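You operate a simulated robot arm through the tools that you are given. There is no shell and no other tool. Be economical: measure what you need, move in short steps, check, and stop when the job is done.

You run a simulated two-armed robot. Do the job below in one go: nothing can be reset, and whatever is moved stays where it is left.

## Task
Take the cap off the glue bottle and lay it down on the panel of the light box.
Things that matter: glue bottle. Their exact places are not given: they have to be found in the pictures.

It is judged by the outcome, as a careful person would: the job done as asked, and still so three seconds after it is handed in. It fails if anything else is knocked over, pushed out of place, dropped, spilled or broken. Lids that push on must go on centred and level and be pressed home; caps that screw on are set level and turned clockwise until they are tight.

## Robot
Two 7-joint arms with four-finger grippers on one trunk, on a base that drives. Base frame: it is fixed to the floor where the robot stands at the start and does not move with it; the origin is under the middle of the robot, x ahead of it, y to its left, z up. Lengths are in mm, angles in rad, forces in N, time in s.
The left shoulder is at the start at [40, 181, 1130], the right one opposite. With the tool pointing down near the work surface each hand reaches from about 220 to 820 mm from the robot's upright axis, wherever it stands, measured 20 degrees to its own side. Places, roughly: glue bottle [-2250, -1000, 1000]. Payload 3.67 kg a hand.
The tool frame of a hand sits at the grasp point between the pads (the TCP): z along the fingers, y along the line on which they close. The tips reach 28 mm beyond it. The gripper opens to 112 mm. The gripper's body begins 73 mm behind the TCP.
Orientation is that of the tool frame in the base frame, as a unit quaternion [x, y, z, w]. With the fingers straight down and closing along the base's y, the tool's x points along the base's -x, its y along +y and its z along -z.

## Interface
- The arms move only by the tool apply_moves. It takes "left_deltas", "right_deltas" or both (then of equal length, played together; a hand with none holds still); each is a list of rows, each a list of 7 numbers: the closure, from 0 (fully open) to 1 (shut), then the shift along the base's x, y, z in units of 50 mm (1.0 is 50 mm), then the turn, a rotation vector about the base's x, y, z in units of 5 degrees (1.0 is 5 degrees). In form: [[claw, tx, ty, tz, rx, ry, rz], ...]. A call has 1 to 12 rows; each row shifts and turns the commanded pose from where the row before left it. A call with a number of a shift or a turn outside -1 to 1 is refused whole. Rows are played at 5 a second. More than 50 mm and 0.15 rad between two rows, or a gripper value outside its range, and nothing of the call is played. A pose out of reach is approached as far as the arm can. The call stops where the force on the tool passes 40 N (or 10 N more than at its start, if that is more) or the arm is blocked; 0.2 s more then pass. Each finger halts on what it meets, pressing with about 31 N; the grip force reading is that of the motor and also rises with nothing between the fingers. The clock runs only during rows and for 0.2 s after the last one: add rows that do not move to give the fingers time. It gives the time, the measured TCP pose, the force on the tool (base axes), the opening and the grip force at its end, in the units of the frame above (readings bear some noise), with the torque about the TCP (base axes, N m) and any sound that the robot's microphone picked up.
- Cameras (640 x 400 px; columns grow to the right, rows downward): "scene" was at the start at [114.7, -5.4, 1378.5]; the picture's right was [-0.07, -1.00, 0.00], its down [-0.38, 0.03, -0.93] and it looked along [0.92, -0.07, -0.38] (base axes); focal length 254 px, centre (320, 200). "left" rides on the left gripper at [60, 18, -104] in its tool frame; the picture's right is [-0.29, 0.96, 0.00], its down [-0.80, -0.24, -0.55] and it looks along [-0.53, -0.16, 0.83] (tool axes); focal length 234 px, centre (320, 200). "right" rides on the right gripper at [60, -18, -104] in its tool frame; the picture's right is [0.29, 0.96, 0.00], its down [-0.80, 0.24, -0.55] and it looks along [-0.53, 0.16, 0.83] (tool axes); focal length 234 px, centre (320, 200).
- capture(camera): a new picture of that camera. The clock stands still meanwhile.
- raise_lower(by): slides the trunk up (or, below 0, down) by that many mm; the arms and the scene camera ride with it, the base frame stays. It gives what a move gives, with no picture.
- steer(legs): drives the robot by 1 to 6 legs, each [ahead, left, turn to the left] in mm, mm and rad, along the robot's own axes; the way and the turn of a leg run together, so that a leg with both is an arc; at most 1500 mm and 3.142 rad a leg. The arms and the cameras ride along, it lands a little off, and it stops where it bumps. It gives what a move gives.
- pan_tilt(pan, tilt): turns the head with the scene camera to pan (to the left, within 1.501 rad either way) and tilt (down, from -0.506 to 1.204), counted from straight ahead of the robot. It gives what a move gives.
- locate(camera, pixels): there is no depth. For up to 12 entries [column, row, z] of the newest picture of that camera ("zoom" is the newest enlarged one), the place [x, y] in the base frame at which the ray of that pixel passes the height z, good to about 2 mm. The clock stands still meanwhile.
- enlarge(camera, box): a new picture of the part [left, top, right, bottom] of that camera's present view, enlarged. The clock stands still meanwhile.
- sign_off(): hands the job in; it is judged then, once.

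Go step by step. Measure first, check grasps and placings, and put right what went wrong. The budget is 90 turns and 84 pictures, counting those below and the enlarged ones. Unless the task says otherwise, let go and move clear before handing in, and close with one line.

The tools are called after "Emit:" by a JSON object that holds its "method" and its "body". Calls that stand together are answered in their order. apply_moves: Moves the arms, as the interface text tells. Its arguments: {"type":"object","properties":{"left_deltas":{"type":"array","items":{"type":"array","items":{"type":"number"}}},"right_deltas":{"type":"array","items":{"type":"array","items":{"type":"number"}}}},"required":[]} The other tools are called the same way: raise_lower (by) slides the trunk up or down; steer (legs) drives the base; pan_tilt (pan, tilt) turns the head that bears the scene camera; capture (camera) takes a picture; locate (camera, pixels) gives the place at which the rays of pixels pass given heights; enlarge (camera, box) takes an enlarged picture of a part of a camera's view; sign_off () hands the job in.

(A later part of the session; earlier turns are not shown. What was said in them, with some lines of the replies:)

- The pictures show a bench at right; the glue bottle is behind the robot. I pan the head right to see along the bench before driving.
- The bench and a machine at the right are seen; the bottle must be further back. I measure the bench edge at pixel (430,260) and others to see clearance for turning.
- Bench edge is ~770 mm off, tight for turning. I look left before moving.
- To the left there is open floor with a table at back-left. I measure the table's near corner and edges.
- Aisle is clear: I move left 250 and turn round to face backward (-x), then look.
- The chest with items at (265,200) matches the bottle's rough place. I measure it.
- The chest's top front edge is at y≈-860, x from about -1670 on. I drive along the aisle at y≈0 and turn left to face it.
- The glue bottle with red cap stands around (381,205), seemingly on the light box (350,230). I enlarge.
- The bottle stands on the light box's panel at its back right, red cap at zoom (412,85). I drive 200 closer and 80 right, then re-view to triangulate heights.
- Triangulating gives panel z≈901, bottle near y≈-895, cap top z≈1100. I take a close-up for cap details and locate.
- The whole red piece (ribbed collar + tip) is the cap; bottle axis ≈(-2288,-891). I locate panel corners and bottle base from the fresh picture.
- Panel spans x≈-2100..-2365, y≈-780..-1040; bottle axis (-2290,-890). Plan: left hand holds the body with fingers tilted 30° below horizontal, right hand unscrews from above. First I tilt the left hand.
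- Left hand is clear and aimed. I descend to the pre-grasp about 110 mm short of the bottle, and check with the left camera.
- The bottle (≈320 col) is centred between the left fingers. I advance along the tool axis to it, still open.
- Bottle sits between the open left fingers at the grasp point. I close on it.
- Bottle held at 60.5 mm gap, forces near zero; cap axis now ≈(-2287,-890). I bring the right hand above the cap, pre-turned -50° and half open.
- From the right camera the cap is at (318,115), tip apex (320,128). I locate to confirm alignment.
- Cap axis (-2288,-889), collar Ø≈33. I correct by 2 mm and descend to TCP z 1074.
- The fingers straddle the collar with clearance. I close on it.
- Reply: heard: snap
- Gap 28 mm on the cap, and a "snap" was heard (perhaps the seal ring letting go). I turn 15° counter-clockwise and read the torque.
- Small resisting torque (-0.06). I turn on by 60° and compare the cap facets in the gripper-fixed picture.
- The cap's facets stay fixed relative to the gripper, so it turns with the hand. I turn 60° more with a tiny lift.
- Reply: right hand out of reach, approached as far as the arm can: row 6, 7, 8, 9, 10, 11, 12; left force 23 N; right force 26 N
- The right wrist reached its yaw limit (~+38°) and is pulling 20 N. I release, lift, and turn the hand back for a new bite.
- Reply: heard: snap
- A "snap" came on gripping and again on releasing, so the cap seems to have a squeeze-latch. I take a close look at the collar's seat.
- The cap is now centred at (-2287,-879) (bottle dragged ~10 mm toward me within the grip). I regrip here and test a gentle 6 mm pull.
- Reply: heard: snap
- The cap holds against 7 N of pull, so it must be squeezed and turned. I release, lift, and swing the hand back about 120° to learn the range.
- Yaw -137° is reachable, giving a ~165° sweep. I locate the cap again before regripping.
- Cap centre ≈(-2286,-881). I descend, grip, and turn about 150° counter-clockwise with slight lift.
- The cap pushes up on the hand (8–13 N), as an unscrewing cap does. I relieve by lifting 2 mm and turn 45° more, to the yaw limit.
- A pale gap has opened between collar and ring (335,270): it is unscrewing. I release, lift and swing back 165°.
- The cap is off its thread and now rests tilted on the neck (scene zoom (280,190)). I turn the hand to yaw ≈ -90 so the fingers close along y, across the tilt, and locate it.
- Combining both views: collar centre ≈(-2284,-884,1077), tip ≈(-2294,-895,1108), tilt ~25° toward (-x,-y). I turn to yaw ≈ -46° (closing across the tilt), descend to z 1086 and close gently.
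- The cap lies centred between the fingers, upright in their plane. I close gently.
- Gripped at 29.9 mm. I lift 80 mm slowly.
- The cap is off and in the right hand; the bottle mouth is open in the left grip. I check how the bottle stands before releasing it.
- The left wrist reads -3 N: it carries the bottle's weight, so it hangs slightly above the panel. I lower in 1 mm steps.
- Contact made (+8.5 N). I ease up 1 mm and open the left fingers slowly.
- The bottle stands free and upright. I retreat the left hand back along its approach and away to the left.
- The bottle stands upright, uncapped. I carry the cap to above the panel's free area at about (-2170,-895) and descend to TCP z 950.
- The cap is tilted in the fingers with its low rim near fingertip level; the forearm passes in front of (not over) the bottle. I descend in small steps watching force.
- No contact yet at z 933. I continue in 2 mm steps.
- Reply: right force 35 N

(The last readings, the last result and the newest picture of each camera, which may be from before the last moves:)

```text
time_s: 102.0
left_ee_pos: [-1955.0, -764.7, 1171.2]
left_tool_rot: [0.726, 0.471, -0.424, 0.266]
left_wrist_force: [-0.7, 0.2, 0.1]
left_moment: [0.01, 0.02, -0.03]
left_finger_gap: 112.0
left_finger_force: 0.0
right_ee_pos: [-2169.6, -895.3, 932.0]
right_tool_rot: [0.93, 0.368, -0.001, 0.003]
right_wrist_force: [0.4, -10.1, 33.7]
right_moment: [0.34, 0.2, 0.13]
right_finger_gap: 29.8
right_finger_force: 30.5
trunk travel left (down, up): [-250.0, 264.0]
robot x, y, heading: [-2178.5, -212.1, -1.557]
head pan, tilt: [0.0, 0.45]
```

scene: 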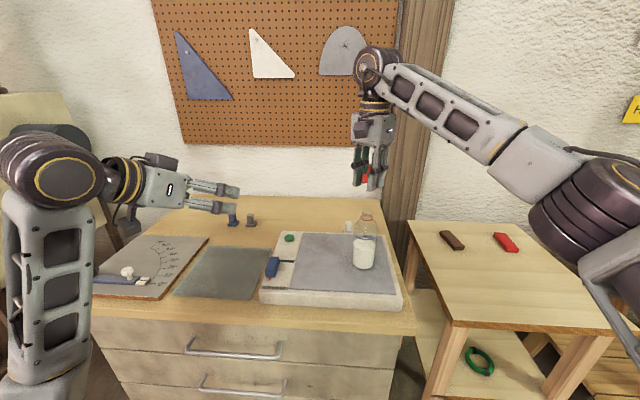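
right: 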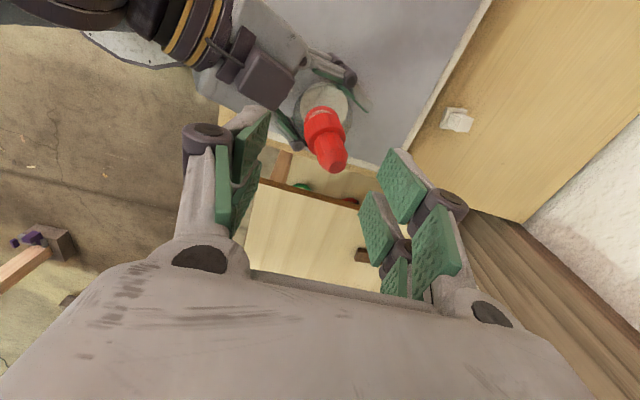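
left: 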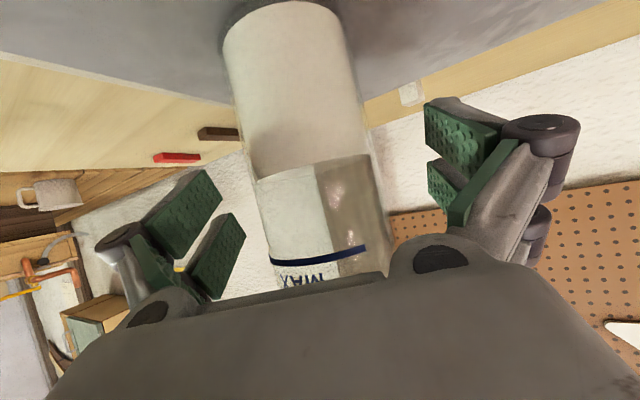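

Contact at z≈932 (33 N). I ease off to light contact and look.

Emit:
{"method": "apply_moves", "body": {"right_deltas": [[1, 0, 0, 0.06, 0, 0, 0], [1, 0, 0, 0, 0, 0, 0]]}}

Emit:
{"method": "enlarge", "body": {"camera": "right", "box": [220, 80, 420, 260]}}

Emit:
{"method": "enlarge", "body": {"camera": "scene", "box": [300, 220, 348, 270]}}

```text
time_s: 102.7
left_ee_pos: [-1956.3, -764.6, 1170.3]
left_tool_rot: [0.727, 0.471, -0.424, 0.265]
left_wrist_force: [-0.3, 0.2, 0.4]
left_moment: [0.03, -0.05, 0.0]
left_finger_gap: 111.8
left_finger_force: 0.0
right_ee_pos: [-2171.2, -893.5, 930.8]
right_tool_rot: [0.93, 0.367, -0.001, 0.0]
right_wrist_force: [-1.1, -9.4, 23.3]
right_moment: [-0.09, -0.06, -0.12]
right_finger_gap: 29.8
right_finger_force: 31.0
trunk travel left (down, up): [-250.0, 264.0]
robot x, y, heading: [-2177.3, -213.6, -1.559]
head pan, tilt: [0.0, 0.45]
```

```text
2.22 times, centred on (320, 170) of right
```

zoom: 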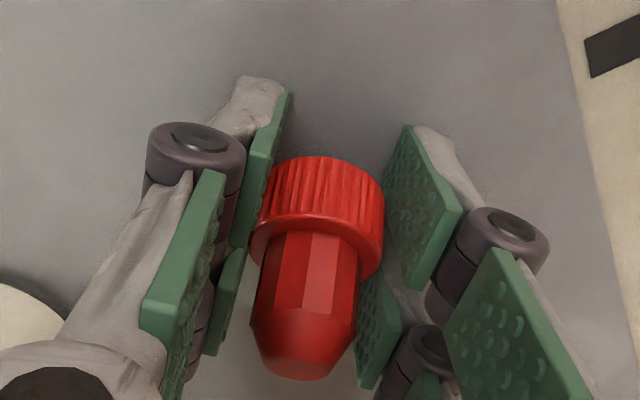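

```text
8.00 times, centred on (324, 245) of scene
```

zoom: 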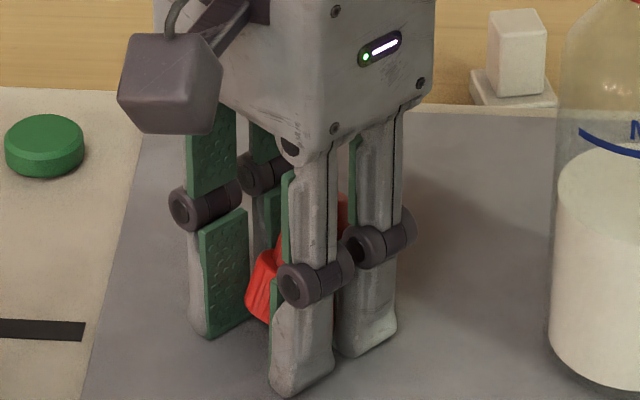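

Fingertips touch the panel while the cap's low rim is only a millimetre or so above it. I ease up slightly and open slowly so the cap settles on its base.

Emit:
{"method": "apply_moves", "body": {"right_deltas": [[1, 0, 0, 0.03, 0, 0, 0], [0.76, 0, 0, 0, 0, 0, 0], [0.74, 0, 0, 0, 0, 0, 0], [0.73, 0, 0, 0, 0, 0, 0], [0.72, 0, 0, 0, 0, 0, 0], [0.71, 0, 0, 0, 0, 0, 0], [0.7, 0, 0, 0, 0, 0, 0], [0.68, 0, 0, 0, 0, 0, 0], [0.65, 0, 0, 0, 0, 0, 0], [0.6, 0, 0, 0, 0, 0, 0], [0.5, 0, 0, 0, 0, 0, 0], [0.4, 0, 0, 0, 0, 0, 0]]}}

Emit:
{"method": "enlarge", "body": {"camera": "right", "box": [220, 80, 420, 260]}}

Emit:
{"method": "enlarge", "body": {"camera": "scene", "box": [290, 210, 370, 270]}}

```text
time_s: 105.2
left_ee_pos: [-1954.3, -764.5, 1169.0]
left_tool_rot: [0.727, 0.471, -0.424, 0.265]
left_wrist_force: [-0.6, 0.3, 0.3]
left_moment: [0.02, 0.01, -0.04]
left_finger_gap: 112.0
left_finger_force: 0.0
right_ee_pos: [-2169.3, -895.0, 932.6]
right_tool_rot: [0.93, 0.368, 0.0, 0.0]
right_wrist_force: [0.0, -0.6, 0.3]
right_moment: [0.03, 0.0, -0.03]
right_finger_gap: 67.2
right_finger_force: 0.1
trunk travel left (down, up): [-250.0, 264.0]
robot x, y, heading: [-2177.1, -215.8, -1.554]
head pan, tilt: [0.0, 0.45]
```

```text
2.22 times, centred on (320, 170) of right
```

zoom: 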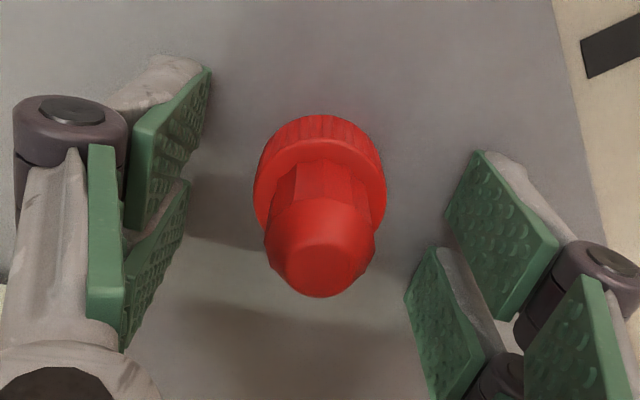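

```text
6.67 times, centred on (330, 240) of scene
```

zoom: 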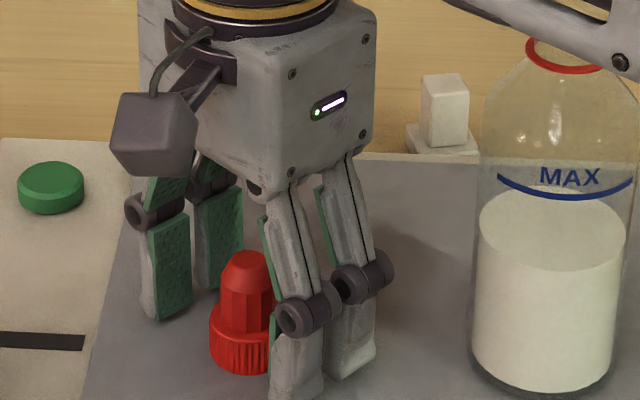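

The cap stands upright on the panel, free of the fingers. I raise the right hand straight up 200 mm and verify.

Emit:
{"method": "apply_moves", "body": {"right_deltas": [[0.4, 0, 0, 0.4, 0, 0, 0], [0.4, 0, 0, 0.8, 0, 0, 0], [0.4, 0, 0, 0.8, 0, 0, 0], [0.4, 0, 0, 0.8, 0, 0, 0], [0.4, 0, 0, 0.8, 0, 0, 0], [0.4, 0, 0, 0.8, 0, 0, 0], [0.4, 0, 0, 0, 0, 0, 0]]}}

Emit:
{"method": "capture", "body": {"camera": "scene"}}

Emit:
{"method": "enlarge", "body": {"camera": "scene", "box": [250, 190, 426, 310]}}

```text
time_s: 106.8
left_ee_pos: [-1955.1, -765.8, 1170.0]
left_tool_rot: [0.727, 0.471, -0.423, 0.265]
left_wrist_force: [0.7, -0.3, -0.2]
left_moment: [0.03, 0.03, 0.0]
left_finger_gap: 112.0
left_finger_force: 0.0
right_ee_pos: [-2169.4, -896.0, 1153.1]
right_tool_rot: [0.929, 0.369, 0.0, 0.0]
right_wrist_force: [-0.1, -0.1, 0.3]
right_moment: [-0.01, -0.03, -0.01]
right_finger_gap: 67.2
right_finger_force: 0.0
trunk travel left (down, up): [-250.0, 264.0]
robot x, y, heading: [-2178.1, -214.9, -1.556]
head pan, tilt: [0.0, 0.45]
```

```text
18 pictures are left
```

scene: 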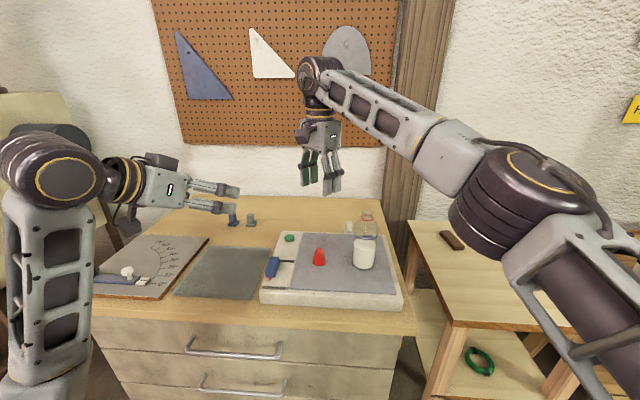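

```text
3.33 times, centred on (338, 250) of scene
```

zoom: 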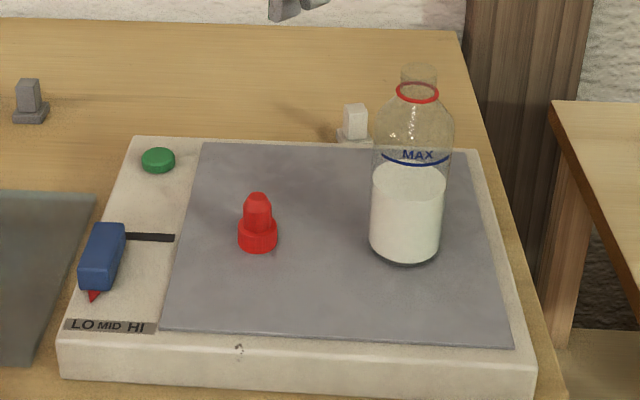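

The cap stands on the light box's panel at (258,225), the uncapped bottle stands upright beside it, and both hands are clear, so I hand the job in.

Emit:
{"method": "sign_off", "body": {}}

```text
The job is handed in.
```

The glue bottle's cap is off and standing upright on the light box's panel. The uncapped bottle stands upright beside it, both hands are clear, and the pictures show nothing spilled or knocked over.
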